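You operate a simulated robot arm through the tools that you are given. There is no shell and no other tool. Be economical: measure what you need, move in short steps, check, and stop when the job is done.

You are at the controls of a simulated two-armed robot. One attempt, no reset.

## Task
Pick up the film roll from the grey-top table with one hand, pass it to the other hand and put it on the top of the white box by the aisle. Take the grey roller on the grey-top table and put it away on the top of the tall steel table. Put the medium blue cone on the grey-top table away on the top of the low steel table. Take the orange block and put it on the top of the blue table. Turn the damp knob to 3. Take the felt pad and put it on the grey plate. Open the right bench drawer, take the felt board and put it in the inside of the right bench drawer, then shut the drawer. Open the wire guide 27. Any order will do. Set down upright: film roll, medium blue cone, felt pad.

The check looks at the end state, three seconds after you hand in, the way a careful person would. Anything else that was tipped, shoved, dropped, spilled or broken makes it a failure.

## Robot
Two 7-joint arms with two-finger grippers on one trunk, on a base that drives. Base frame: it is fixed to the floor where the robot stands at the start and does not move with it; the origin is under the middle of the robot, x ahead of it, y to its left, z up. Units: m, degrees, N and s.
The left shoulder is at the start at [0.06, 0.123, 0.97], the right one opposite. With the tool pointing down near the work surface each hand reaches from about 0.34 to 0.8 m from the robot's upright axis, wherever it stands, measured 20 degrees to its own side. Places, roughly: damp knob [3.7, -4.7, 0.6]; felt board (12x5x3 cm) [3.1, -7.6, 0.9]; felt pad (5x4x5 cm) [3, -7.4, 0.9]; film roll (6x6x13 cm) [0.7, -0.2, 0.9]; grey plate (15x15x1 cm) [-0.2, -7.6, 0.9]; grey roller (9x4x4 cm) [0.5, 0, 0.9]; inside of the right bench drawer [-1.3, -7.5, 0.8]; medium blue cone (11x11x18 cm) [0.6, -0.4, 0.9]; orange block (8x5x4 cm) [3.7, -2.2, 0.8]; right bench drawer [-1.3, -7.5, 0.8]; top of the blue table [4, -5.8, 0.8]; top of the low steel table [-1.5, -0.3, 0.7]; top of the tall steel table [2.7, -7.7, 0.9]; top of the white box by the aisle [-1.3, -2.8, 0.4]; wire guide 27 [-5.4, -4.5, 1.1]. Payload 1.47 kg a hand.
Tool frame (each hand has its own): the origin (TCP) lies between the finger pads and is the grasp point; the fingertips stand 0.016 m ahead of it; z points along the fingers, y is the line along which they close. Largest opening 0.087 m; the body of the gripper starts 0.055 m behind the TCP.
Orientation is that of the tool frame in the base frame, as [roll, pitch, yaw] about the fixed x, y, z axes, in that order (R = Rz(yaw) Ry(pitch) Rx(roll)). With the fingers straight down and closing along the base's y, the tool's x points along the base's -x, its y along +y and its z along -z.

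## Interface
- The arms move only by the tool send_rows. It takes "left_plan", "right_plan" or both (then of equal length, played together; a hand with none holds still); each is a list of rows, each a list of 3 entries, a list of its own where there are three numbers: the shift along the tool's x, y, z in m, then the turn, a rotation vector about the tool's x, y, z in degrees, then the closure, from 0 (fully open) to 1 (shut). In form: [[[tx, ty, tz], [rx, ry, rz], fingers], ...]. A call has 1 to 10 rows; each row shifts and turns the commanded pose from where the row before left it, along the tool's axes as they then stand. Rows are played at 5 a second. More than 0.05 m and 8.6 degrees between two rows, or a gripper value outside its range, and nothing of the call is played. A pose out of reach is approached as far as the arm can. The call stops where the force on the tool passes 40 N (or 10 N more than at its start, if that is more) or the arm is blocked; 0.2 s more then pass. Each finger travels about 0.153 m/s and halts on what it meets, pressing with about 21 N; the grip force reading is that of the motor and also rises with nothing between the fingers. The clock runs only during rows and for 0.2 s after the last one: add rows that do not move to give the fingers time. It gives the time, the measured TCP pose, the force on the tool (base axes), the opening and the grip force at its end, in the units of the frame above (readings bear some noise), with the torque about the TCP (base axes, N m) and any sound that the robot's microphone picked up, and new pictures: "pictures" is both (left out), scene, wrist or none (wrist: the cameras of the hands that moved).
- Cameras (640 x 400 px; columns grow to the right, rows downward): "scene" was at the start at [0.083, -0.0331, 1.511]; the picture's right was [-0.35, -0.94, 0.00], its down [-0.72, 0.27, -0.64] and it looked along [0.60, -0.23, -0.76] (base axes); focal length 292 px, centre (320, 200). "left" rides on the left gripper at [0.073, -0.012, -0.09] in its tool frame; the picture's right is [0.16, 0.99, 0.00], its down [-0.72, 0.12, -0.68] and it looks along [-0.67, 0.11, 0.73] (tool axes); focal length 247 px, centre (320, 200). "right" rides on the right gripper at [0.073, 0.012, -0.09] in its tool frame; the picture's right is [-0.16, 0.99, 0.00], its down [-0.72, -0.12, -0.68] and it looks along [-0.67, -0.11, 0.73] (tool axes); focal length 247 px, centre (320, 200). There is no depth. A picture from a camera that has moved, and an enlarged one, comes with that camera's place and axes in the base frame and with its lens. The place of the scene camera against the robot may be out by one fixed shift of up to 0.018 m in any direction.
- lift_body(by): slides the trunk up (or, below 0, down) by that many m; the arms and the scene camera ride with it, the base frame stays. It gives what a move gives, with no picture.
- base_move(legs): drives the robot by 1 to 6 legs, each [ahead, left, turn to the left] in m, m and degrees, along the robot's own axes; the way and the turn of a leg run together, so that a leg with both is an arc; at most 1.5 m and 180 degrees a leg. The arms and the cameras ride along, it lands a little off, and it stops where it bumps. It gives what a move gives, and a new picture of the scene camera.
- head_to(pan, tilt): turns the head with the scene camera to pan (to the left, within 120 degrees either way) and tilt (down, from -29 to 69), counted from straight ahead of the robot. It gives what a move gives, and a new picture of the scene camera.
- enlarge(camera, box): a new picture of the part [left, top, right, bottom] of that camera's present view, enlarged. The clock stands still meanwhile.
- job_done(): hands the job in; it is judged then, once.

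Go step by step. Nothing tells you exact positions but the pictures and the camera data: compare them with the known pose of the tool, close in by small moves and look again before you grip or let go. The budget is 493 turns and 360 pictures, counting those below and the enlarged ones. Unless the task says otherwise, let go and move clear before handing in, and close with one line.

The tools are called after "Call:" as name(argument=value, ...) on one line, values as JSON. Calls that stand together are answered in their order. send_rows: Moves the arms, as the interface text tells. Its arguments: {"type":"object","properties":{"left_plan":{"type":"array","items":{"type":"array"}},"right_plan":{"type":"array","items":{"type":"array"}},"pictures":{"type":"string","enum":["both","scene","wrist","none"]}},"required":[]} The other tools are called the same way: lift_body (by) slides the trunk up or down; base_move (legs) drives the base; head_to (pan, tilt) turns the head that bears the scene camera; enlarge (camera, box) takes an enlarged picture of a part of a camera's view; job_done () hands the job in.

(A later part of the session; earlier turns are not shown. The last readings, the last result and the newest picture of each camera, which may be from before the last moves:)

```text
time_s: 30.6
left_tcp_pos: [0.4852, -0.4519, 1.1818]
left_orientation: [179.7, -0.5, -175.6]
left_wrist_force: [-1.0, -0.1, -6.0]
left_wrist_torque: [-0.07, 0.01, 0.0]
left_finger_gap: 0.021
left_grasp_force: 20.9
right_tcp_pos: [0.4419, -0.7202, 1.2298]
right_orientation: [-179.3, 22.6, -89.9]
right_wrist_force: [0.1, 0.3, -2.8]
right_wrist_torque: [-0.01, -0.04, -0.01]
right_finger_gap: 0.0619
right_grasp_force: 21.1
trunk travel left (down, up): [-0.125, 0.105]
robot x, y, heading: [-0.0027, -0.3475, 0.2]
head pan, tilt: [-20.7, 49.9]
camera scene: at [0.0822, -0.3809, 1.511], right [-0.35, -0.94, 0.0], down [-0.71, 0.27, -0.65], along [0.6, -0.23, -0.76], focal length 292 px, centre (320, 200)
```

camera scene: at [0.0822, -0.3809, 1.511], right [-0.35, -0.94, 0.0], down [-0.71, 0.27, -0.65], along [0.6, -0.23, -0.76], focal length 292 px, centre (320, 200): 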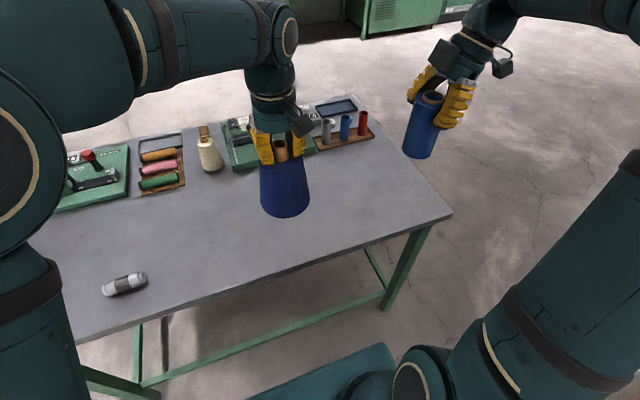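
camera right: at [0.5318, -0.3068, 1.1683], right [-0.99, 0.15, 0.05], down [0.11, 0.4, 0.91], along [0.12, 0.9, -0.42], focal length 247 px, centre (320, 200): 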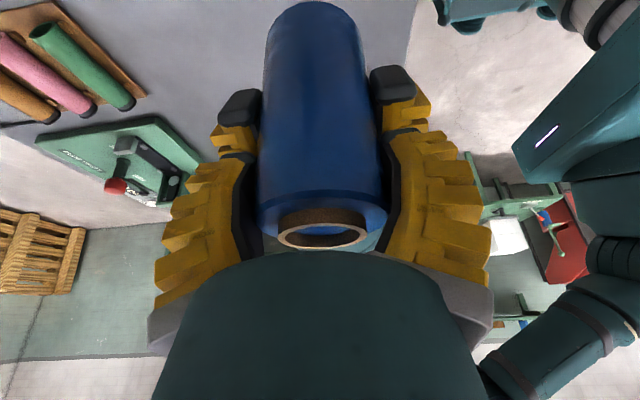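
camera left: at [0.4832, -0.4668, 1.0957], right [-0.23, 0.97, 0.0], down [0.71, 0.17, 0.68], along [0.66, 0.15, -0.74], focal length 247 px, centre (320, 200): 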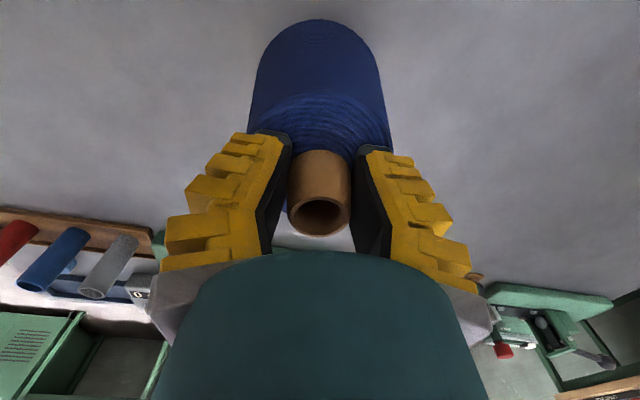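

Call:
send_rows(left_plan=[[[0, 0, 0], [0, 0, 0], 1], [[0, 0, 0], [0, 0, 0], 1], [[0, 0, 0], [0, 0, 0], 1], [[0, 0, 0], [0, 0, 0], 1]], pictures="wrist")

```text
time_s: 31.6
left_tcp_pos: [0.488, -0.4522, 1.181]
left_orientation: [179.8, -0.5, -175.6]
left_wrist_force: [0.6, -0.3, -5.8]
left_wrist_torque: [0.03, 0.0, -0.01]
left_finger_gap: 0.0209
left_grasp_force: 20.0
right_tcp_pos: [0.4448, -0.7203, 1.2306]
right_orientation: [-179.3, 22.7, -90.0]
right_wrist_force: [-1.0, 0.0, -2.3]
right_wrist_torque: [0.01, 0.01, -0.01]
right_finger_gap: 0.0615
right_grasp_force: 20.5
trunk travel left (down, up): [-0.125, 0.105]
robot x, y, heading: [0.0039, -0.3482, -0.1]
head pan, tilt: [-20.7, 49.9]
camera left: at [0.4163, -0.4699, 1.2689], right [-0.23, 0.97, 0.0], down [0.72, 0.17, 0.67], along [0.65, 0.16, -0.74], focal length 247 px, centre (320, 200)
```

left: 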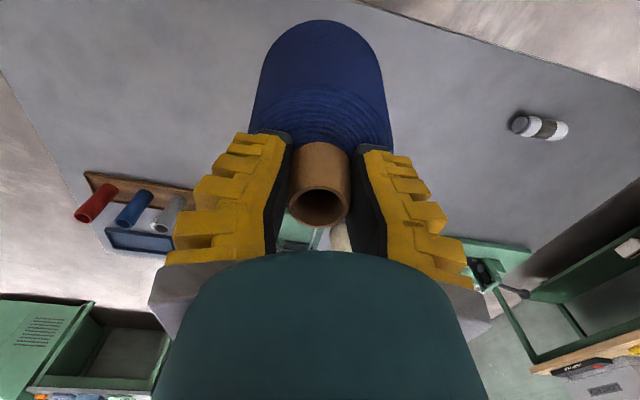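

Cone is stable. I'll look around to plan the drive.

Call:
head_to(pan=-100, tilt=25)

Call:
head_to(pan=110, tilt=25)

```text
time_s: 33.1
left_tcp_pos: [0.4864, -0.4508, 1.1805]
left_orientation: [179.8, -0.5, -175.6]
left_wrist_force: [0.2, 0.4, -6.7]
left_wrist_torque: [0.02, 0.02, -0.02]
left_finger_gap: 0.0213
left_grasp_force: 21.2
right_tcp_pos: [0.4438, -0.7198, 1.2316]
right_orientation: [-179.3, 22.7, -89.9]
right_wrist_force: [-0.2, -1.0, -2.5]
right_wrist_torque: [-0.02, 0.03, -0.02]
right_finger_gap: 0.0618
right_grasp_force: 21.0
trunk travel left (down, up): [-0.125, 0.105]
robot x, y, heading: [0.0009, -0.3495, -0.1]
head pan, tilt: [-100.0, 25.0]
camera scene: at [-0.0043, -0.4448, 1.5482], right [-0.99, 0.17, 0.0], down [0.07, 0.42, -0.91], along [-0.16, -0.89, -0.42], focal length 292 px, centre (320, 200)
```

scene: 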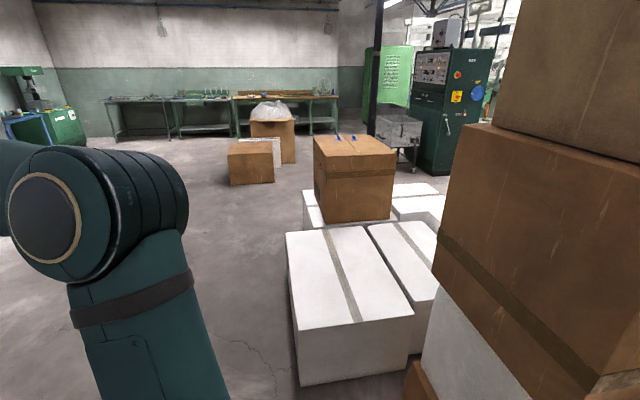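

```text
time_s: 36.2
left_tcp_pos: [0.4867, -0.4503, 1.1814]
left_orientation: [179.7, -0.4, -175.5]
left_wrist_force: [-0.4, 0.0, -6.0]
left_wrist_torque: [0.0, 0.01, 0.0]
left_finger_gap: 0.0209
left_grasp_force: 21.3
right_tcp_pos: [0.444, -0.7218, 1.2309]
right_orientation: [-179.3, 22.7, -89.9]
right_wrist_force: [0.5, 0.0, -2.8]
right_wrist_torque: [-0.01, 0.0, -0.01]
right_finger_gap: 0.0618
right_grasp_force: 20.8
trunk travel left (down, up): [-0.125, 0.105]
robot x, y, heading: [-0.0037, -0.3521, 0.0]
head pan, tilt: [110.0, 25.0]
camera scene: at [-0.02, -0.2675, 1.5483], right [0.94, 0.34, 0.0], down [0.14, -0.4, -0.91], along [-0.31, 0.85, -0.42], focal length 292 px, centre (320, 200)
```

scene: 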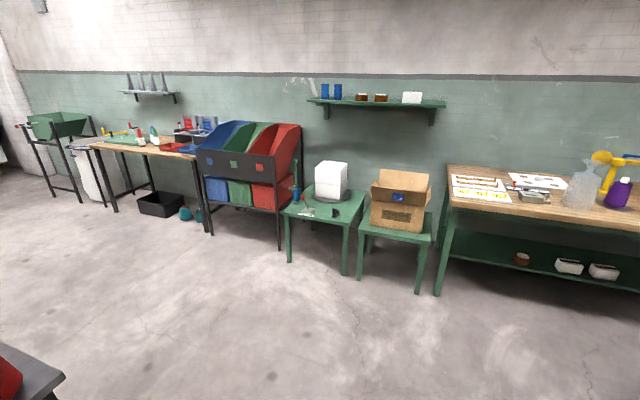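

The low steel table lies right behind me (edge near x≈-1.0); box stacks sit at right-rear. I'll back a little and turn 180° left.

Call:
base_move(legs=[[-0.15, 0, 0], [0, 0, 90]])

Call:
head_to(pan=60, tilt=35)

```text
time_s: 41.4
left_tcp_pos: [-0.044, 0.14, 1.1809]
left_orientation: [179.9, -0.4, -85.6]
left_wrist_force: [0.5, 0.0, -5.1]
left_wrist_torque: [0.0, -0.03, -0.01]
left_finger_gap: 0.0209
left_grasp_force: 21.6
right_tcp_pos: [0.2253, 0.0967, 1.2307]
right_orientation: [-179.3, 22.7, 0.0]
right_wrist_force: [0.6, -0.9, -2.6]
right_wrist_torque: [-0.02, -0.01, 0.0]
right_finger_gap: 0.0613
right_grasp_force: 21.5
trunk travel left (down, up): [-0.125, 0.105]
robot x, y, heading: [-0.1497, -0.3502, 90.1]
head pan, tilt: [110.0, 25.0]
camera scene: at [-0.234, -0.3748, 1.5483], right [-0.34, 0.94, 0.0], down [0.4, 0.14, -0.91], along [-0.85, -0.31, -0.42], focal length 292 px, centre (320, 200)
```

scene: 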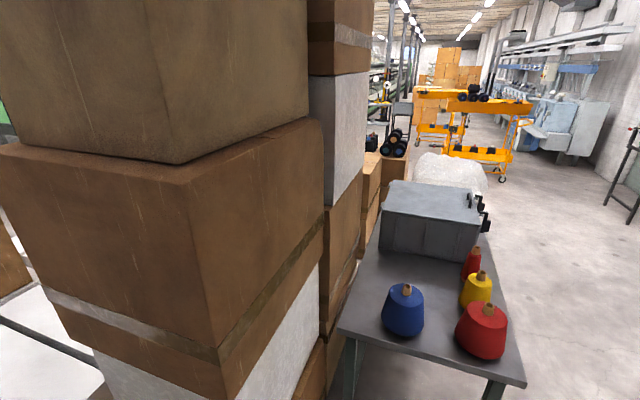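

```text
time_s: 42.5
left_tcp_pos: [-0.0444, 0.139, 1.1812]
left_orientation: [179.9, -0.5, -85.6]
left_wrist_force: [-1.0, 0.0, -6.1]
left_wrist_torque: [-0.02, -0.01, 0.0]
left_finger_gap: 0.0207
left_grasp_force: 20.6
right_tcp_pos: [0.225, 0.0968, 1.2293]
right_orientation: [-179.3, 22.8, 0.0]
right_wrist_force: [0.0, 0.5, -1.9]
right_wrist_torque: [-0.02, 0.04, -0.02]
right_finger_gap: 0.0614
right_grasp_force: 20.9
trunk travel left (down, up): [-0.125, 0.105]
robot x, y, heading: [-0.1444, -0.3498, 89.9]
head pan, tilt: [60.0, 35.0]
camera scene: at [-0.2236, -0.2993, 1.5325], right [0.5, 0.87, 0.0], down [0.5, -0.29, -0.82], along [-0.71, 0.41, -0.57], focal length 292 px, centre (320, 200)
```

scene: 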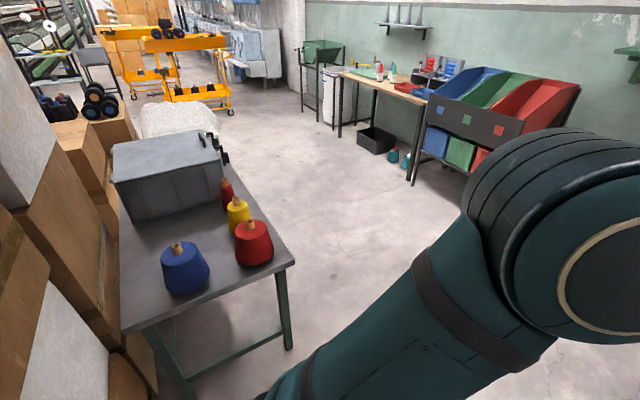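

The low steel table's free spot is behind the dark blue cone, about (-1.30,-0.34). I'll go to y≈-0.12, turn to face the table and look again.

Call:
base_move(legs=[[0.23, 0, 0], [0, 0, 90], [0.25, 0, 0]])

Call:
head_to(pan=10, tilt=50)

```text
time_s: 49.5
left_tcp_pos: [-0.8841, -0.0151, 1.1806]
left_orientation: [179.8, -0.5, 4.5]
left_wrist_force: [-0.8, 0.6, -6.1]
left_wrist_torque: [0.02, 0.0, -0.03]
left_finger_gap: 0.021
left_grasp_force: 20.7
right_tcp_pos: [-0.8417, 0.2552, 1.23]
right_orientation: [-179.4, 22.8, 90.2]
right_wrist_force: [0.0, 0.0, -1.7]
right_wrist_torque: [0.02, -0.01, 0.01]
right_finger_gap: 0.0609
right_grasp_force: 21.2
trunk travel left (down, up): [-0.125, 0.105]
robot x, y, heading: [-0.3961, -0.117, -179.6]
head pan, tilt: [60.0, 35.0]
camera scene: at [-0.4502, -0.199, 1.5324], right [-0.87, 0.5, 0.0], down [0.29, 0.5, -0.82], along [-0.41, -0.71, -0.57], focal length 292 px, centre (320, 200)
```

scene: 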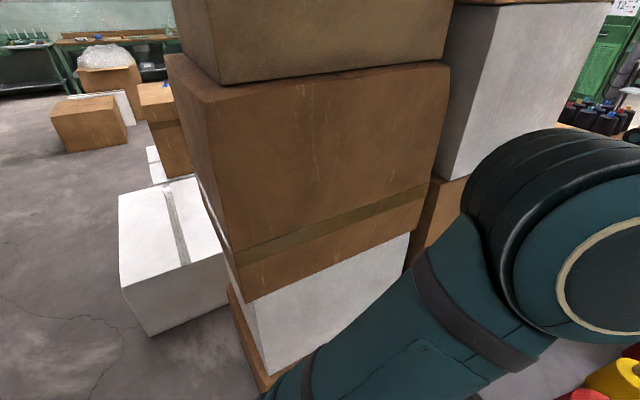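

```text
time_s: 50.7
left_tcp_pos: [-0.8821, -0.0151, 1.1808]
left_orientation: [179.9, -0.5, 4.5]
left_wrist_force: [0.8, 0.4, -6.3]
left_wrist_torque: [0.03, -0.04, 0.01]
left_finger_gap: 0.0205
left_grasp_force: 21.2
right_tcp_pos: [-0.8419, 0.2547, 1.2312]
right_orientation: [-179.4, 22.7, 90.2]
right_wrist_force: [-1.1, 0.4, -2.2]
right_wrist_torque: [-0.01, 0.02, 0.01]
right_finger_gap: 0.0613
right_grasp_force: 21.2
trunk travel left (down, up): [-0.125, 0.105]
robot x, y, heading: [-0.3973, -0.1195, -179.9]
head pan, tilt: [10.0, 50.0]
camera scene: at [-0.4811, -0.1363, 1.5107], right [-0.18, 0.98, 0.0], down [0.75, 0.14, -0.64], along [-0.63, -0.11, -0.77], focal length 292 px, centre (320, 200)
```

scene: 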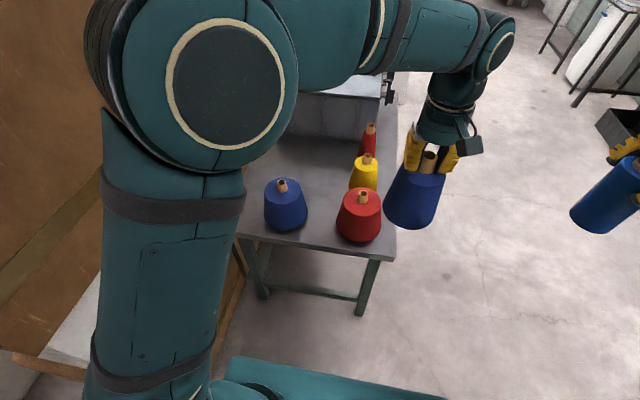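

Call:
base_move(legs=[[0.19, 0, 0]])

Call:
send_rows(left_plan=[[[-0.03, 0.0346, 0], [0, 0, 0], 1], [[-0.03, 0.0346, 0], [0, 0, 0], 1], [[-0.03, 0.0346, 0], [0, 0, 0], 1], [[-0.03, 0.0346, 0], [0, 0, 0], 1], [[-0.03, 0.0346, 0], [0, 0, 0], 1], [[-0.03, 0.0346, 0], [0, 0, 0], 1], [[-0.03, 0.0346, 0], [0, 0, 0], 1], [[-0.03, 0.0346, 0], [0, 0, 0], 1]], pictures="both")

```text
time_s: 52.2
left_tcp_pos: [-1.0707, -0.0176, 1.1801]
left_orientation: [179.8, -0.6, 4.8]
left_wrist_force: [0.0, 0.2, -5.7]
left_wrist_torque: [0.0, -0.06, 0.01]
left_finger_gap: 0.0209
left_grasp_force: 21.6
right_tcp_pos: [-1.029, 0.2524, 1.2298]
right_orientation: [-179.4, 22.8, 90.4]
right_wrist_force: [0.2, 0.0, -1.7]
right_wrist_torque: [0.02, -0.06, 0.0]
right_finger_gap: 0.0611
right_grasp_force: 20.5
trunk travel left (down, up): [-0.125, 0.105]
robot x, y, heading: [-0.5805, -0.1172, -179.7]
head pan, tilt: [10.0, 50.0]
camera scene: at [-0.6691, -0.1376, 1.5107], right [-0.18, 0.98, 0.0], down [0.75, 0.14, -0.64], along [-0.63, -0.12, -0.77], focal length 292 px, centre (320, 200)
```

scene: 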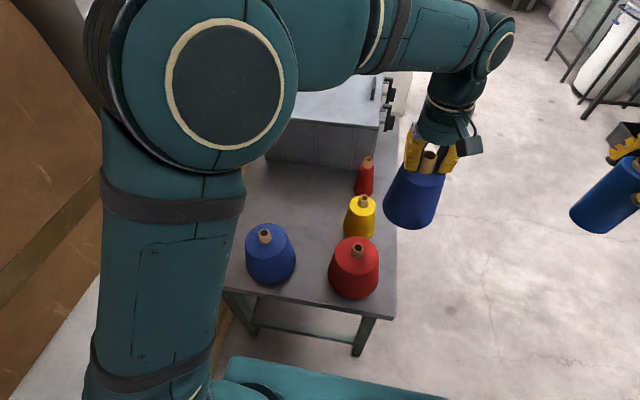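

```text
time_s: 54.0
left_tcp_pos: [-1.2877, -0.3146, 1.1768]
left_orientation: [179.8, -0.7, 4.7]
left_wrist_force: [-0.9, 0.0, -5.8]
left_wrist_torque: [0.04, -0.02, 0.02]
left_finger_gap: 0.0206
left_grasp_force: 20.9
right_tcp_pos: [-1.0325, 0.2506, 1.2302]
right_orientation: [-179.5, 22.8, 90.4]
right_wrist_force: [0.0, -1.1, -2.4]
right_wrist_torque: [0.01, -0.02, -0.03]
right_finger_gap: 0.0606
right_grasp_force: 20.7
trunk travel left (down, up): [-0.125, 0.105]
robot x, y, heading: [-0.5861, -0.1167, -179.6]
head pan, tilt: [10.0, 50.0]
camera scene: at [-0.67, -0.1391, 1.5105], right [-0.18, 0.98, 0.0], down [0.75, 0.14, -0.64], along [-0.63, -0.12, -0.77], focal length 292 px, centre (320, 200)
camera left: at [-1.2172, -0.2981, 1.266], right [0.24, -0.97, 0.01], down [-0.72, -0.17, 0.67], along [-0.65, -0.16, -0.74], focal length 247 px, centre (320, 200)
```

scene: 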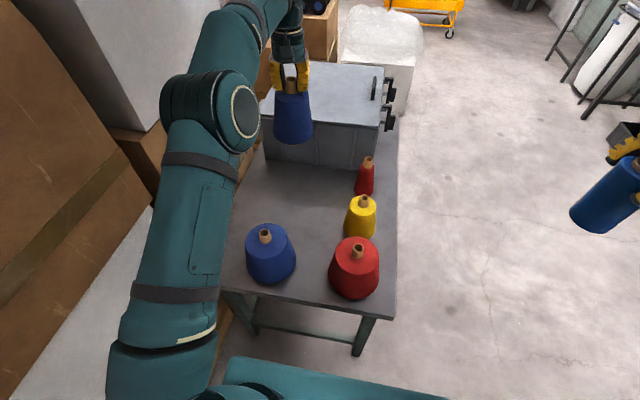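
left: 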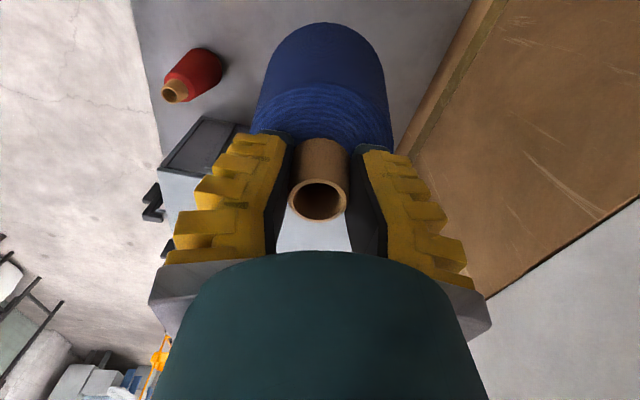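

Call:
send_rows(left_plan=[[[0, 0, 0.045], [0, 0, 0], 1], [[0, 0, 0.045], [0, 0, 0], 1], [[0, 0, 0.045], [0, 0, 0], 1], [[0, 0, 0.045], [0, 0, 0], 1], [[0, 0, 0.045], [0, 0, 0], 1], [[0, 0, 0.03], [0, 0, 0], 1]], pictures="both")

```text
time_s: 55.5
left_tcp_pos: [-1.2839, -0.3125, 0.9233]
left_orientation: [179.9, -0.5, 4.7]
left_wrist_force: [-0.9, -0.1, -5.0]
left_wrist_torque: [0.01, -0.04, 0.01]
left_finger_gap: 0.0202
left_grasp_force: 20.5
right_tcp_pos: [-1.0289, 0.2525, 1.2303]
right_orientation: [-179.4, 22.6, 90.3]
right_wrist_force: [0.4, 0.3, -2.6]
right_wrist_torque: [-0.03, -0.02, -0.03]
right_finger_gap: 0.0609
right_grasp_force: 20.7
trunk travel left (down, up): [-0.125, 0.105]
robot x, y, heading: [-0.5842, -0.1193, -179.7]
head pan, tilt: [10.0, 50.0]
camera scene: at [-0.6688, -0.1379, 1.5107], right [-0.18, 0.98, 0.0], down [0.75, 0.14, -0.64], along [-0.63, -0.12, -0.77], focal length 292 px, centre (320, 200)
camera left: at [-1.2129, -0.2955, 1.0111], right [0.24, -0.97, 0.0], down [-0.72, -0.17, 0.67], along [-0.65, -0.16, -0.74], focal length 247 px, centre (320, 200)
```

scene: 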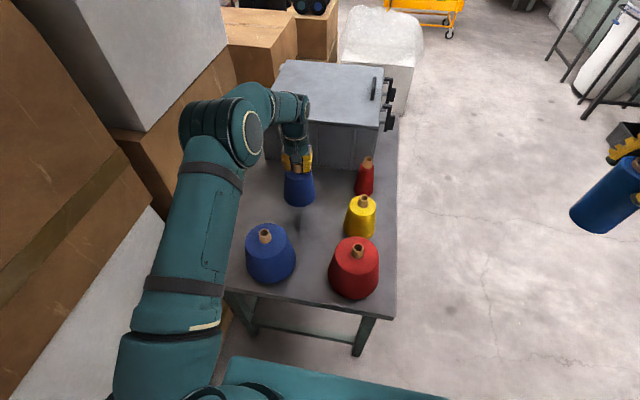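
left: 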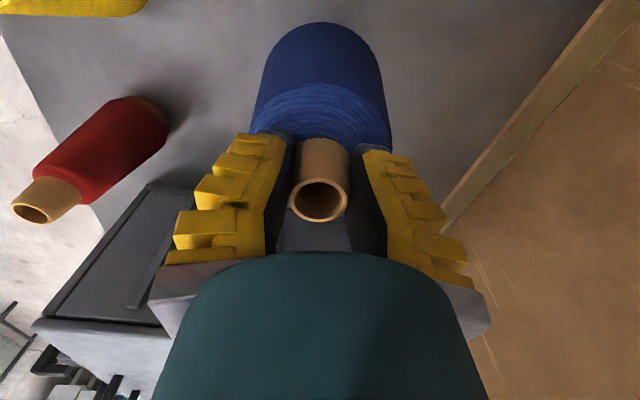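

Call:
send_rows(left_plan=[[[0, 0, 0.015], [0, 0, 0], 1], [[0, 0, 0.015], [0, 0, 0], 1], [[0, 0, 0.01], [0, 0, 0], 1], [[0, 0, 0.005], [0, 0, 0], 1]], pictures="wrist")

```text
time_s: 56.5
left_tcp_pos: [-1.2817, -0.3122, 0.8781]
left_orientation: [179.8, -0.7, 4.7]
left_wrist_force: [0.5, 0.5, -5.6]
left_wrist_torque: [0.03, -0.03, 0.01]
left_finger_gap: 0.0201
left_grasp_force: 21.0
right_tcp_pos: [-1.0297, 0.2516, 1.23]
right_orientation: [-179.4, 22.7, 90.4]
right_wrist_force: [-0.8, 1.1, -1.9]
right_wrist_torque: [-0.02, 0.0, -0.02]
right_finger_gap: 0.0608
right_grasp_force: 20.7
trunk travel left (down, up): [-0.125, 0.105]
robot x, y, heading: [-0.5826, -0.114, -179.7]
head pan, tilt: [10.0, 50.0]
camera left: at [-1.2122, -0.2961, 0.9665], right [0.24, -0.97, 0.0], down [-0.72, -0.17, 0.67], along [-0.65, -0.16, -0.74], focal length 247 px, centre (320, 200)
```

left: 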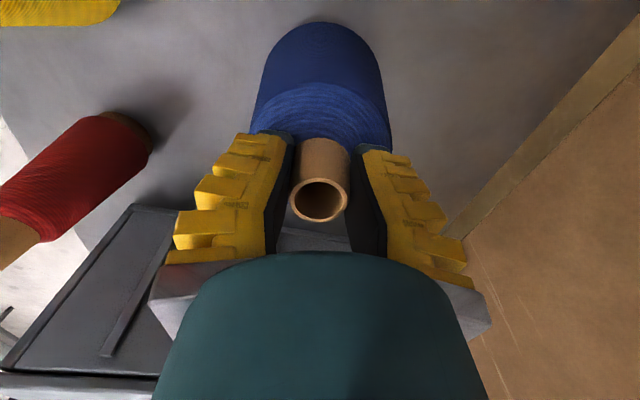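

Call:
send_rows(left_plan=[[[0, 0, 0.005], [0, 0, 0], 1], [[0, 0, 0.005], [0, 0, 0], 1]], pictures="none")

Call:
send_rows(left_plan=[[[0, 0, 0.005], [0, 0, 0], 1], [[0, 0, 0], [0, 0, 0], 1]], pictures="none")

```text
time_s: 57.0
left_tcp_pos: [-1.2837, -0.3137, 0.87]
left_orientation: [179.8, -0.6, 4.7]
left_wrist_force: [0.0, -0.1, -6.5]
left_wrist_torque: [0.0, -0.06, 0.0]
left_finger_gap: 0.0199
left_grasp_force: 21.0
right_tcp_pos: [-1.0278, 0.2521, 1.2303]
right_orientation: [-179.4, 22.7, 90.5]
right_wrist_force: [0.6, 0.6, -2.1]
right_wrist_torque: [-0.03, 0.01, 0.0]
right_finger_gap: 0.0608
right_grasp_force: 20.5
trunk travel left (down, up): [-0.125, 0.105]
robot x, y, heading: [-0.5829, -0.1145, -179.4]
head pan, tilt: [10.0, 50.0]
```

```text
time_s: 57.6
left_tcp_pos: [-1.2828, -0.3138, 0.8658]
left_orientation: [179.7, -0.4, 4.7]
left_wrist_force: [0.9, -1.9, 5.6]
left_wrist_torque: [0.01, -0.36, 0.01]
left_finger_gap: 0.0211
left_grasp_force: 20.9
right_tcp_pos: [-1.0284, 0.2529, 1.2317]
right_orientation: [-179.2, 22.7, 90.5]
right_wrist_force: [0.2, 0.7, -2.3]
right_wrist_torque: [0.04, -0.02, -0.01]
right_finger_gap: 0.0609
right_grasp_force: 21.3
trunk travel left (down, up): [-0.125, 0.105]
robot x, y, heading: [-0.5829, -0.1191, -179.9]
head pan, tilt: [10.0, 50.0]
```

Contact with the table felt. Opening and rising.

Call:
send_rows(left_plan=[[[0, 0, 0.001], [0, 0, 0], 0.6], [[0, 0, 0], [0, 0, 0], 0.2], [[0, 0, 0], [0, 0, 0], 0], [[0, 0, -0.03], [0, 0, 0], 0], [[0, 0, -0.045], [0, 0, 0], 0], [[0, 0, -0.045], [0, 0, 0], 0], [[0, 0, -0.045], [0, 0, 0], 0], [[0, 0, -0.045], [0, 0, 0], 0], [[0, 0, -0.045], [0, 0, 0], 0], [[0, 0, -0.045], [0, 0, 0], 0]], pictures="both")

```text
time_s: 59.9
left_tcp_pos: [-1.283, -0.3111, 1.1646]
left_orientation: [179.8, -0.6, 4.6]
left_wrist_force: [0.1, 0.4, -0.4]
left_wrist_torque: [0.02, 0.0, -0.01]
left_finger_gap: 0.0868
left_grasp_force: 0.3
right_tcp_pos: [-1.0275, 0.253, 1.2326]
right_orientation: [-179.3, 22.7, 90.4]
right_wrist_force: [0.1, -0.6, -1.8]
right_wrist_torque: [-0.01, 0.05, -0.03]
right_finger_gap: 0.061
right_grasp_force: 20.9
trunk travel left (down, up): [-0.125, 0.105]
robot x, y, heading: [-0.5814, -0.1183, -179.5]
head pan, tilt: [10.0, 50.0]
camera scene: at [-0.6675, -0.1374, 1.5107], right [-0.18, 0.98, 0.0], down [0.75, 0.14, -0.64], along [-0.63, -0.12, -0.77], focal length 292 px, centre (320, 200)
camera left: at [-1.2129, -0.2941, 1.2525], right [0.24, -0.97, 0.0], down [-0.72, -0.17, 0.67], along [-0.65, -0.16, -0.74], focal length 247 px, centre (320, 200)
```

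scene: 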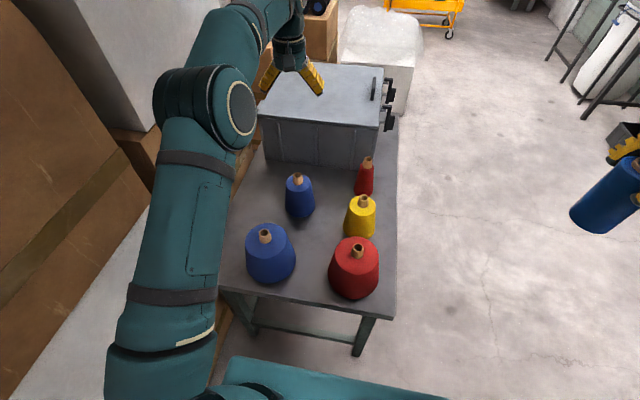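
left: 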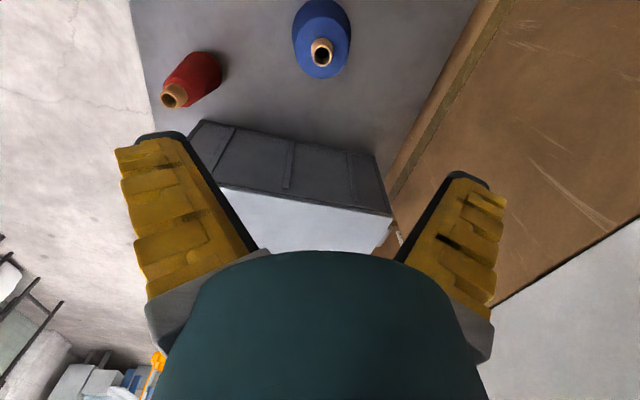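

Cone is on the low steel table, upright. Retracting the left hand, then backing off and turning toward the aisle side.

Call:
send_rows(left_plan=[[[0.035, -0.03, 0], [0, 0, 0], 0], [[0.035, -0.03, 0], [0, 0, 0], 0], [[0.035, -0.03, 0], [0, 0, 0], 0], [[0.035, -0.03, 0], [0, 0, 0], 0], [[0.035, -0.02, 0], [0, 0, 0], 0], [[0.035, -0.02, 0], [0, 0, 0], 0], [[0.03, -0.01, 0], [0, 0, 0], 0]], pictures="none")

Call:
base_move(legs=[[-0.57, 0, 0], [0, 0, 90]])

Call:
head_to(pan=0, tilt=30)

```text
time_s: 61.5
left_tcp_pos: [-1.0605, -0.124, 1.165]
left_orientation: [179.8, -0.6, 4.9]
left_wrist_force: [0.0, 0.9, -0.2]
left_wrist_torque: [-0.01, -0.01, 0.01]
left_finger_gap: 0.0871
left_grasp_force: 0.1
right_tcp_pos: [-1.0279, 0.2528, 1.231]
right_orientation: [-179.3, 22.7, 90.4]
right_wrist_force: [0.9, 0.4, -2.0]
right_wrist_torque: [0.01, -0.01, -0.01]
right_finger_gap: 0.0604
right_grasp_force: 20.5
trunk travel left (down, up): [-0.125, 0.105]
robot x, y, heading: [-0.5817, -0.1177, -179.6]
head pan, tilt: [10.0, 50.0]
```

```text
time_s: 68.5
left_tcp_pos: [-0.0063, -0.5902, 1.1651]
left_orientation: [179.9, -0.4, 94.0]
left_wrist_force: [-0.1, 0.4, 0.6]
left_wrist_torque: [0.02, -0.03, 0.0]
left_finger_gap: 0.0868
left_grasp_force: 0.1
right_tcp_pos: [-0.382, -0.553, 1.2301]
right_orientation: [-179.2, 22.8, 179.7]
right_wrist_force: [-0.6, 0.6, -2.4]
right_wrist_torque: [0.02, -0.01, -0.01]
right_finger_gap: 0.0606
right_grasp_force: 21.3
trunk travel left (down, up): [-0.125, 0.105]
robot x, y, heading: [-0.0063, -0.1095, -90.3]
head pan, tilt: [10.0, 50.0]
camera scene: at [0.0073, -0.2027, 1.5107], right [-0.99, -0.17, 0.0], down [-0.13, 0.76, -0.64], along [0.11, -0.63, -0.77], focal length 292 px, centre (320, 200)
```

scene: 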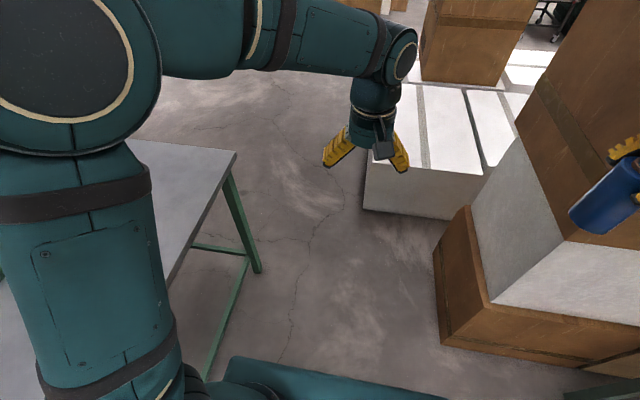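

```text
time_s: 69.3
left_tcp_pos: [-0.0084, -0.5902, 1.1645]
left_orientation: [179.7, -0.5, 93.9]
left_wrist_force: [0.1, 0.2, -0.4]
left_wrist_torque: [-0.05, -0.02, 0.02]
left_finger_gap: 0.087
left_grasp_force: 0.1
right_tcp_pos: [-0.3822, -0.553, 1.231]
right_orientation: [-179.3, 22.7, 179.7]
right_wrist_force: [-0.1, 0.3, -2.3]
right_wrist_torque: [-0.01, -0.01, 0.01]
right_finger_gap: 0.0607
right_grasp_force: 20.8
trunk travel left (down, up): [-0.125, 0.105]
robot x, y, heading: [-0.0072, -0.1131, -90.4]
head pan, tilt: [0.0, 30.0]
camera scene: at [-0.0063, -0.2173, 1.5402], right [-1.0, 0.0, 0.0], down [0.0, 0.5, -0.87], along [0.0, -0.87, -0.5], focal length 292 px, centre (320, 200)
```

scene: 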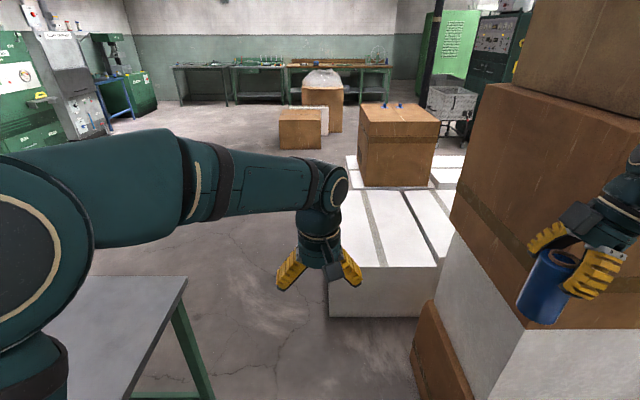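

The gap between the table and the boxes looks too narrow for the base, so I'll go round the table's other end later. First I'll grab the grey roller with the free left hand: turning back to the table.

Call:
base_move(legs=[[0, 0, 90]])

Call:
send_rows(left_plan=[[[0, 0, 0], [0, 0, -8.6], 0], [[0, 0, 0], [0, 0, -8.6], 0], [[0, 0, 0], [0, 0, -8.6], 0], [[0, 0, 0], [0, 0, -8.6], 0], [[0, 0, 0], [0, 0, -8.6], 0], [[0, 0, 0], [0, 0, -8.6], 0], [[0, 0, 0], [0, 0, -8.6], 0], [[0, 0, 0], [0, 0, -8.6], 0], [[0, 0, 0], [0, 0, -8.6], 0], [[0, 0, 0], [0, 0, -8.6], 0]], pictures="wrist")

```text
time_s: 73.5
left_tcp_pos: [0.472, -0.115, 1.1654]
left_orientation: [179.8, -0.5, -176.4]
left_wrist_force: [-0.6, 0.8, -0.1]
left_wrist_torque: [0.01, 0.02, -0.03]
left_finger_gap: 0.0868
left_grasp_force: 0.1
right_tcp_pos: [0.432, -0.4893, 1.2302]
right_orientation: [-179.3, 22.7, -90.6]
right_wrist_force: [-0.7, 0.9, -2.8]
right_wrist_torque: [-0.01, -0.03, -0.01]
right_finger_gap: 0.0604
right_grasp_force: 21.2
trunk travel left (down, up): [-0.125, 0.105]
robot x, y, heading: [-0.0037, -0.1113, -0.4]
head pan, tilt: [0.0, 30.0]
camera scene: at [0.0949, -0.1177, 1.5403], right [-0.01, -1.0, 0.0], down [-0.5, 0.01, -0.87], along [0.87, -0.01, -0.5], focal length 292 px, centre (320, 200)
```

scene: 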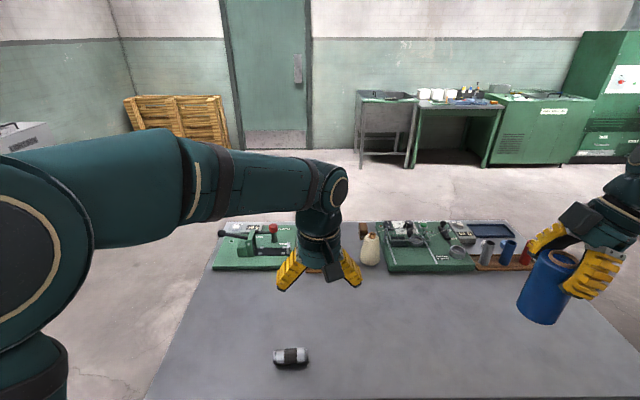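

```text
time_s: 75.7
left_tcp_pos: [0.4732, -0.1142, 1.1649]
left_orientation: [179.5, 0.2, -90.2]
left_wrist_force: [-0.5, 0.3, -0.3]
left_wrist_torque: [-0.01, 0.02, 0.01]
left_finger_gap: 0.0873
left_grasp_force: 0.0
right_tcp_pos: [0.4328, -0.4892, 1.2295]
right_orientation: [-179.3, 22.8, -90.6]
right_wrist_force: [-0.5, -1.0, -2.7]
right_wrist_torque: [-0.01, -0.01, -0.01]
right_finger_gap: 0.0601
right_grasp_force: 21.0
trunk travel left (down, up): [-0.125, 0.105]
robot x, y, heading: [-0.0007, -0.1141, -0.5]
head pan, tilt: [0.0, 30.0]
camera left: at [0.4846, -0.1883, 1.2519], right [-0.99, -0.15, 0.01], down [-0.11, 0.72, 0.68], along [-0.11, 0.67, -0.73], focal length 247 px, centre (320, 200)
```

left: 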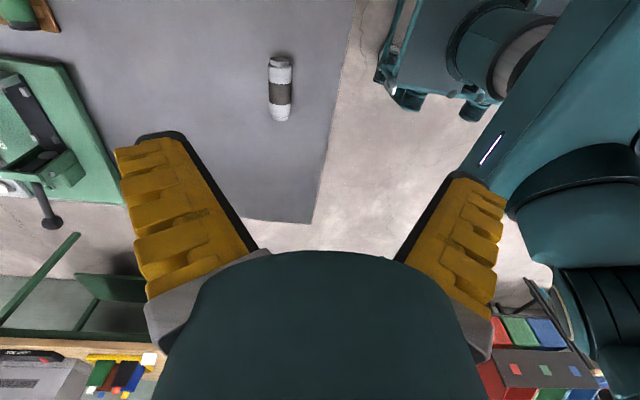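

Call:
send_rows(left_plan=[[[-0.0213, -0.0163, 0.03], [0, 0, 0], 0], [[-0.0213, -0.0163, 0.03], [0, 0, 0], 0], [[-0.0213, -0.0163, 0.03], [0, 0, 0], 0], [[0, 0, 0.045], [0, 0, 0], 0], [[0, 0, 0.045], [0, 0, 0], 0], [[0, 0, 0.04], [0, 0, 0], 0]], pictures="wrist")

```text
time_s: 77.1
left_tcp_pos: [0.5188, -0.0508, 0.9449]
left_orientation: [179.5, 0.1, -90.3]
left_wrist_force: [0.8, -0.8, 0.0]
left_wrist_torque: [0.03, -0.01, 0.05]
left_finger_gap: 0.0869
left_grasp_force: 0.1
right_tcp_pos: [0.4327, -0.489, 1.2299]
right_orientation: [-179.4, 22.8, -90.6]
right_wrist_force: [-0.5, -1.6, -1.8]
right_wrist_torque: [0.02, 0.03, 0.01]
right_finger_gap: 0.0602
right_grasp_force: 20.8
trunk travel left (down, up): [-0.125, 0.105]
robot x, y, heading: [-0.0068, -0.1129, -0.6]
head pan, tilt: [0.0, 30.0]
camera left: at [0.5319, -0.1248, 1.031], right [-0.99, -0.15, 0.01], down [-0.11, 0.72, 0.68], along [-0.11, 0.67, -0.73], focal length 247 px, centre (320, 200)
```

left: 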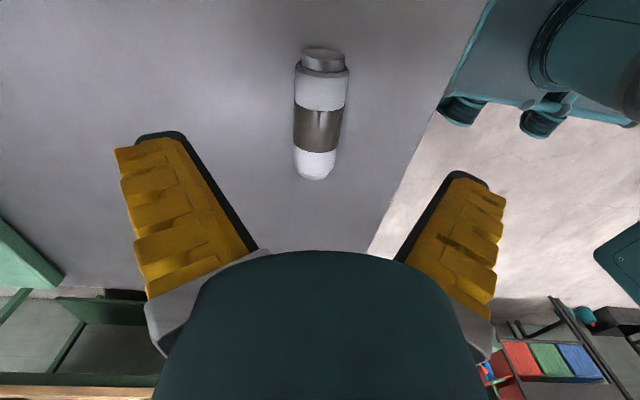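

Call:
send_rows(left_plan=[[[0, 0, 0.04], [0, 0, 0], 0], [[0, 0, 0.036], [0, 0, 0], 0], [[0, 0, 0], [0, 0, 0], 0.3], [[0, 0, 0], [0, 0, 0], 0.6], [[0, 0, 0], [0, 0, 0], 0.75], [[0, 0, 0], [0, 0, 0], 0.75]], pictures="wrist")

```text
time_s: 78.5
left_tcp_pos: [0.5177, -0.0498, 0.8683]
left_orientation: [179.5, 0.1, -90.3]
left_wrist_force: [1.7, -0.2, 2.0]
left_wrist_torque: [-0.02, -0.03, 0.09]
left_finger_gap: 0.0308
left_grasp_force: 20.5
right_tcp_pos: [0.4326, -0.4893, 1.2302]
right_orientation: [-179.3, 22.7, -90.7]
right_wrist_force: [0.6, 0.8, -2.9]
right_wrist_torque: [0.02, 0.0, 0.0]
right_finger_gap: 0.0602
right_grasp_force: 21.3
trunk travel left (down, up): [-0.125, 0.105]
robot x, y, heading: [-0.0077, -0.1093, -0.7]
head pan, tilt: [0.0, 30.0]
camera left: at [0.5295, -0.1238, 0.9552], right [-0.99, -0.15, 0.01], down [-0.11, 0.72, 0.68], along [-0.11, 0.67, -0.73], focal length 247 px, centre (320, 200)
```

left: 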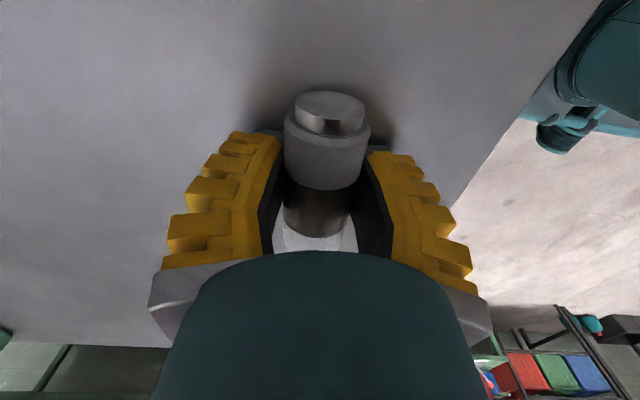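

Call:
send_rows(left_plan=[[[0, 0, -0.03], [0, 0, 0], 0.75], [[0, 0, -0.045], [0, 0, 0], 0.75], [[0, 0, -0.045], [0, 0, 0], 0.75], [[0, 0.015, -0.045], [0, 0, 0], 0.75], [[-0.02, 0.02, -0.04], [0, 0, 0], 0.75], [[-0.02, 0.02, -0.04], [0, 0, 0], 0.75], [[-0.02, 0.02, -0.04], [0, 0, 0], 0.75]], pictures="none")

Call:
head_to(pan=60, tilt=40)

```text
time_s: 80.1
left_tcp_pos: [0.4476, 0.0114, 1.1545]
left_orientation: [179.5, 0.2, -90.3]
left_wrist_force: [-0.2, 0.8, -1.3]
left_wrist_torque: [-0.02, 0.01, -0.01]
left_finger_gap: 0.0298
left_grasp_force: 21.0
right_tcp_pos: [0.4322, -0.4873, 1.2322]
right_orientation: [-179.3, 22.8, -90.5]
right_wrist_force: [-0.2, 0.3, -3.3]
right_wrist_torque: [-0.01, -0.02, -0.04]
right_finger_gap: 0.0603
right_grasp_force: 20.9
trunk travel left (down, up): [-0.125, 0.105]
robot x, y, heading: [-0.0099, -0.1124, -0.8]
head pan, tilt: [0.0, 30.0]
```

```text
time_s: 81.4
left_tcp_pos: [0.4473, 0.01, 1.1545]
left_orientation: [179.5, 0.1, -90.3]
left_wrist_force: [0.0, 0.9, -1.0]
left_wrist_torque: [-0.05, -0.02, 0.0]
left_finger_gap: 0.0296
left_grasp_force: 21.5
right_tcp_pos: [0.4331, -0.4888, 1.2309]
right_orientation: [-179.4, 22.7, -90.6]
right_wrist_force: [-0.1, -0.5, -1.4]
right_wrist_torque: [0.0, 0.03, 0.03]
right_finger_gap: 0.0599
right_grasp_force: 21.1
trunk travel left (down, up): [-0.125, 0.105]
robot x, y, heading: [-0.0035, -0.1132, -0.6]
head pan, tilt: [60.0, 40.0]
camera scene: at [0.0478, -0.0437, 1.5249], right [0.86, -0.51, 0.0], down [-0.33, -0.55, -0.77], along [0.39, 0.66, -0.64], focal length 292 px, centre (320, 200)
```

scene: 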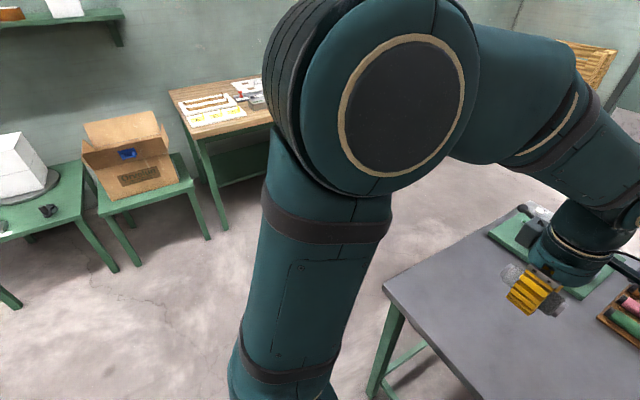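

Roller in left hand, film in right. Driving around the left end of the table and out past its far side.

Call:
base_move(legs=[[0, 0, 90], [0.96, 0, 0], [0, 0, -90], [1.4, 0, 0], [0.4, 0, 0], [0, 0, -90]])

Call:
head_to(pan=0, tilt=25)

```text
time_s: 106.6
left_tcp_pos: [1.9207, 0.3987, 1.1552]
left_orientation: [179.5, 0.1, -179.1]
left_wrist_force: [0.3, 0.7, -0.6]
left_wrist_torque: [-0.01, 0.0, -0.02]
left_finger_gap: 0.0306
left_grasp_force: 20.6
right_tcp_pos: [1.4215, 0.4009, 1.2298]
right_orientation: [-179.3, 22.7, -179.3]
right_wrist_force: [0.4, 0.6, -3.2]
right_wrist_torque: [0.03, -0.02, -0.03]
right_finger_gap: 0.0595
right_grasp_force: 20.9
trunk travel left (down, up): [-0.125, 0.105]
robot x, y, heading: [1.7895, 0.8473, -89.1]
head pan, tilt: [60.0, 40.0]
camera scene: at [1.8633, 0.7918, 1.5249], right [-0.49, -0.87, 0.0], down [-0.56, 0.31, -0.77], along [0.67, -0.37, -0.64], focal length 292 px, centre (320, 200)
```

scene: 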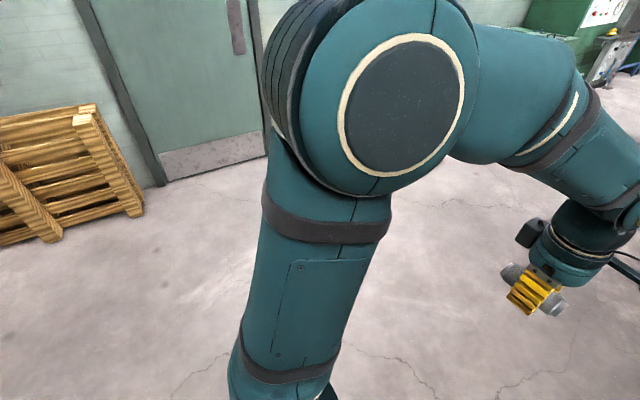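

```text
time_s: 107.9
left_tcp_pos: [1.921, 0.3985, 1.1543]
left_orientation: [179.4, 0.1, -179.0]
left_wrist_force: [0.8, 0.0, -0.4]
left_wrist_torque: [-0.02, 0.0, 0.02]
left_finger_gap: 0.0299
left_grasp_force: 20.9
right_tcp_pos: [1.4203, 0.4009, 1.2297]
right_orientation: [-179.5, 22.7, -179.3]
right_wrist_force: [0.1, 0.1, -1.7]
right_wrist_torque: [0.0, 0.02, -0.01]
right_finger_gap: 0.0596
right_grasp_force: 20.7
trunk travel left (down, up): [-0.125, 0.105]
robot x, y, heading: [1.793, 0.8503, -88.9]
head pan, tilt: [0.0, 25.0]
camera scene: at [1.7905, 0.7411, 1.5482], right [-1.0, -0.01, 0.0], down [-0.01, 0.42, -0.91], along [0.01, -0.91, -0.42], focal length 292 px, centre (320, 200)
```

scene: 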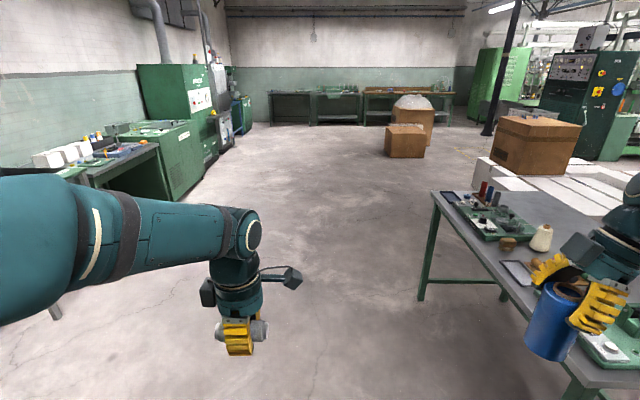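

Call:
base_move(legs=[[1.42, 0, -1], [1.42, 0, 0], [1.42, 0, 0], [0, 0, -90], [1.5, 0, 0]])

```text
time_s: 139.1
left_tcp_pos: [-0.062, -3.6427, 1.1528]
left_orientation: [179.4, 0.1, 94.2]
left_wrist_force: [-0.3, -0.1, -1.5]
left_wrist_torque: [-0.01, 0.04, -0.01]
left_finger_gap: 0.0304
left_grasp_force: 21.1
right_tcp_pos: [-0.0873, -3.1446, 1.2308]
right_orientation: [-179.4, 22.6, 94.0]
right_wrist_force: [0.0, 0.8, -2.5]
right_wrist_torque: [-0.02, 0.0, 0.01]
right_finger_gap: 0.0588
right_grasp_force: 21.3
trunk travel left (down, up): [-0.125, 0.105]
robot x, y, heading: [0.383, -3.4857, -175.7]
head pan, tilt: [0.0, 25.0]
camera scene: at [0.2795, -3.4988, 1.5482], right [-0.07, 1.0, 0.0], down [0.42, 0.03, -0.91], along [-0.9, -0.06, -0.42], focal length 292 px, centre (320, 200)
```

scene: 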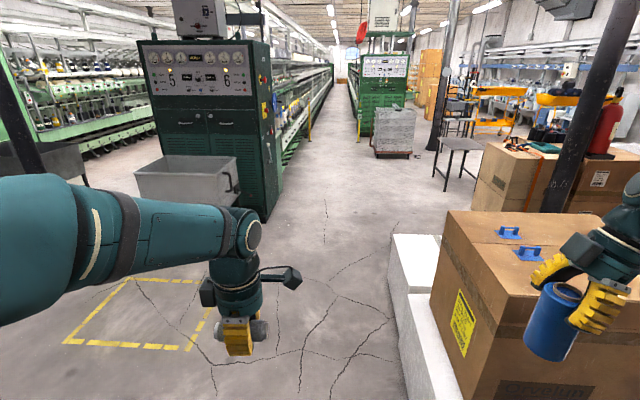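

Call:
base_move(legs=[[0, 0, -4.3], [0.84, 0.04, 0], [0.84, 0.03, 0], [0, 0, -90]])

Call:
head_to(pan=-10, tilt=50)

```text
time_s: 151.8
left_tcp_pos: [-1.4091, -3.0932, 1.1534]
left_orientation: [179.5, 0.1, 0.4]
left_wrist_force: [0.3, 0.6, -1.5]
left_wrist_torque: [0.04, -0.05, -0.03]
left_finger_gap: 0.0302
left_grasp_force: 21.1
right_tcp_pos: [-0.9095, -3.1007, 1.2305]
right_orientation: [-179.4, 22.8, 0.1]
right_wrist_force: [0.8, -0.7, -3.0]
right_wrist_torque: [-0.03, 0.01, 0.01]
right_finger_gap: 0.0587
right_grasp_force: 20.7
trunk travel left (down, up): [-0.125, 0.105]
robot x, y, heading: [-1.2831, -3.541, 90.1]
head pan, tilt: [0.0, 25.0]
camera scene: at [-1.2825, -3.4486, 1.5482], right [1.0, 0.0, 0.0], down [0.0, -0.42, -0.91], along [0.0, 0.91, -0.42], focal length 292 px, centre (320, 200)
```

scene: 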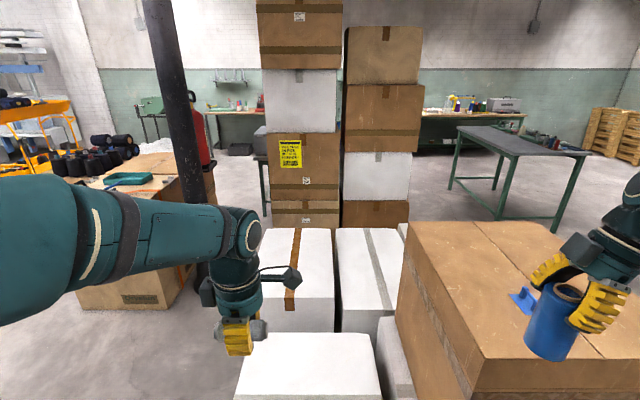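

```text
time_s: 152.7
left_tcp_pos: [-1.4104, -3.093, 1.1533]
left_orientation: [179.5, 0.2, 0.4]
left_wrist_force: [0.3, -0.4, -1.4]
left_wrist_torque: [-0.05, -0.06, -0.03]
left_finger_gap: 0.0302
left_grasp_force: 21.1
right_tcp_pos: [-0.9112, -3.1019, 1.2305]
right_orientation: [-179.4, 22.8, 0.0]
right_wrist_force: [0.3, 0.4, -3.4]
right_wrist_torque: [0.0, -0.01, -0.01]
right_finger_gap: 0.0588
right_grasp_force: 20.9
trunk travel left (down, up): [-0.125, 0.105]
robot x, y, heading: [-1.286, -3.543, 90.2]
head pan, tilt: [-10.0, 50.0]
camera scene: at [-1.2693, -3.4649, 1.5108], right [0.99, -0.17, 0.0], down [-0.13, -0.75, -0.64], along [0.11, 0.63, -0.77], focal length 292 px, centre (320, 200)
```

scene: 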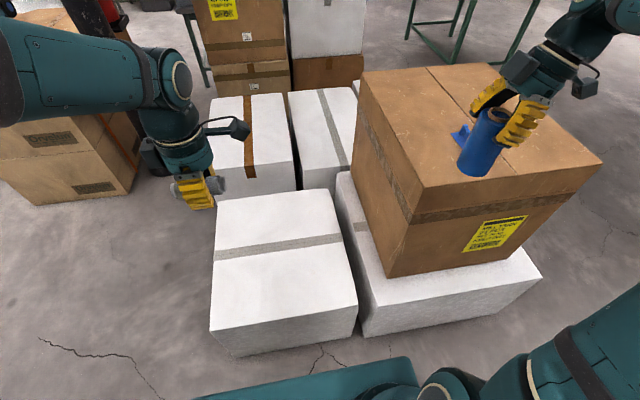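

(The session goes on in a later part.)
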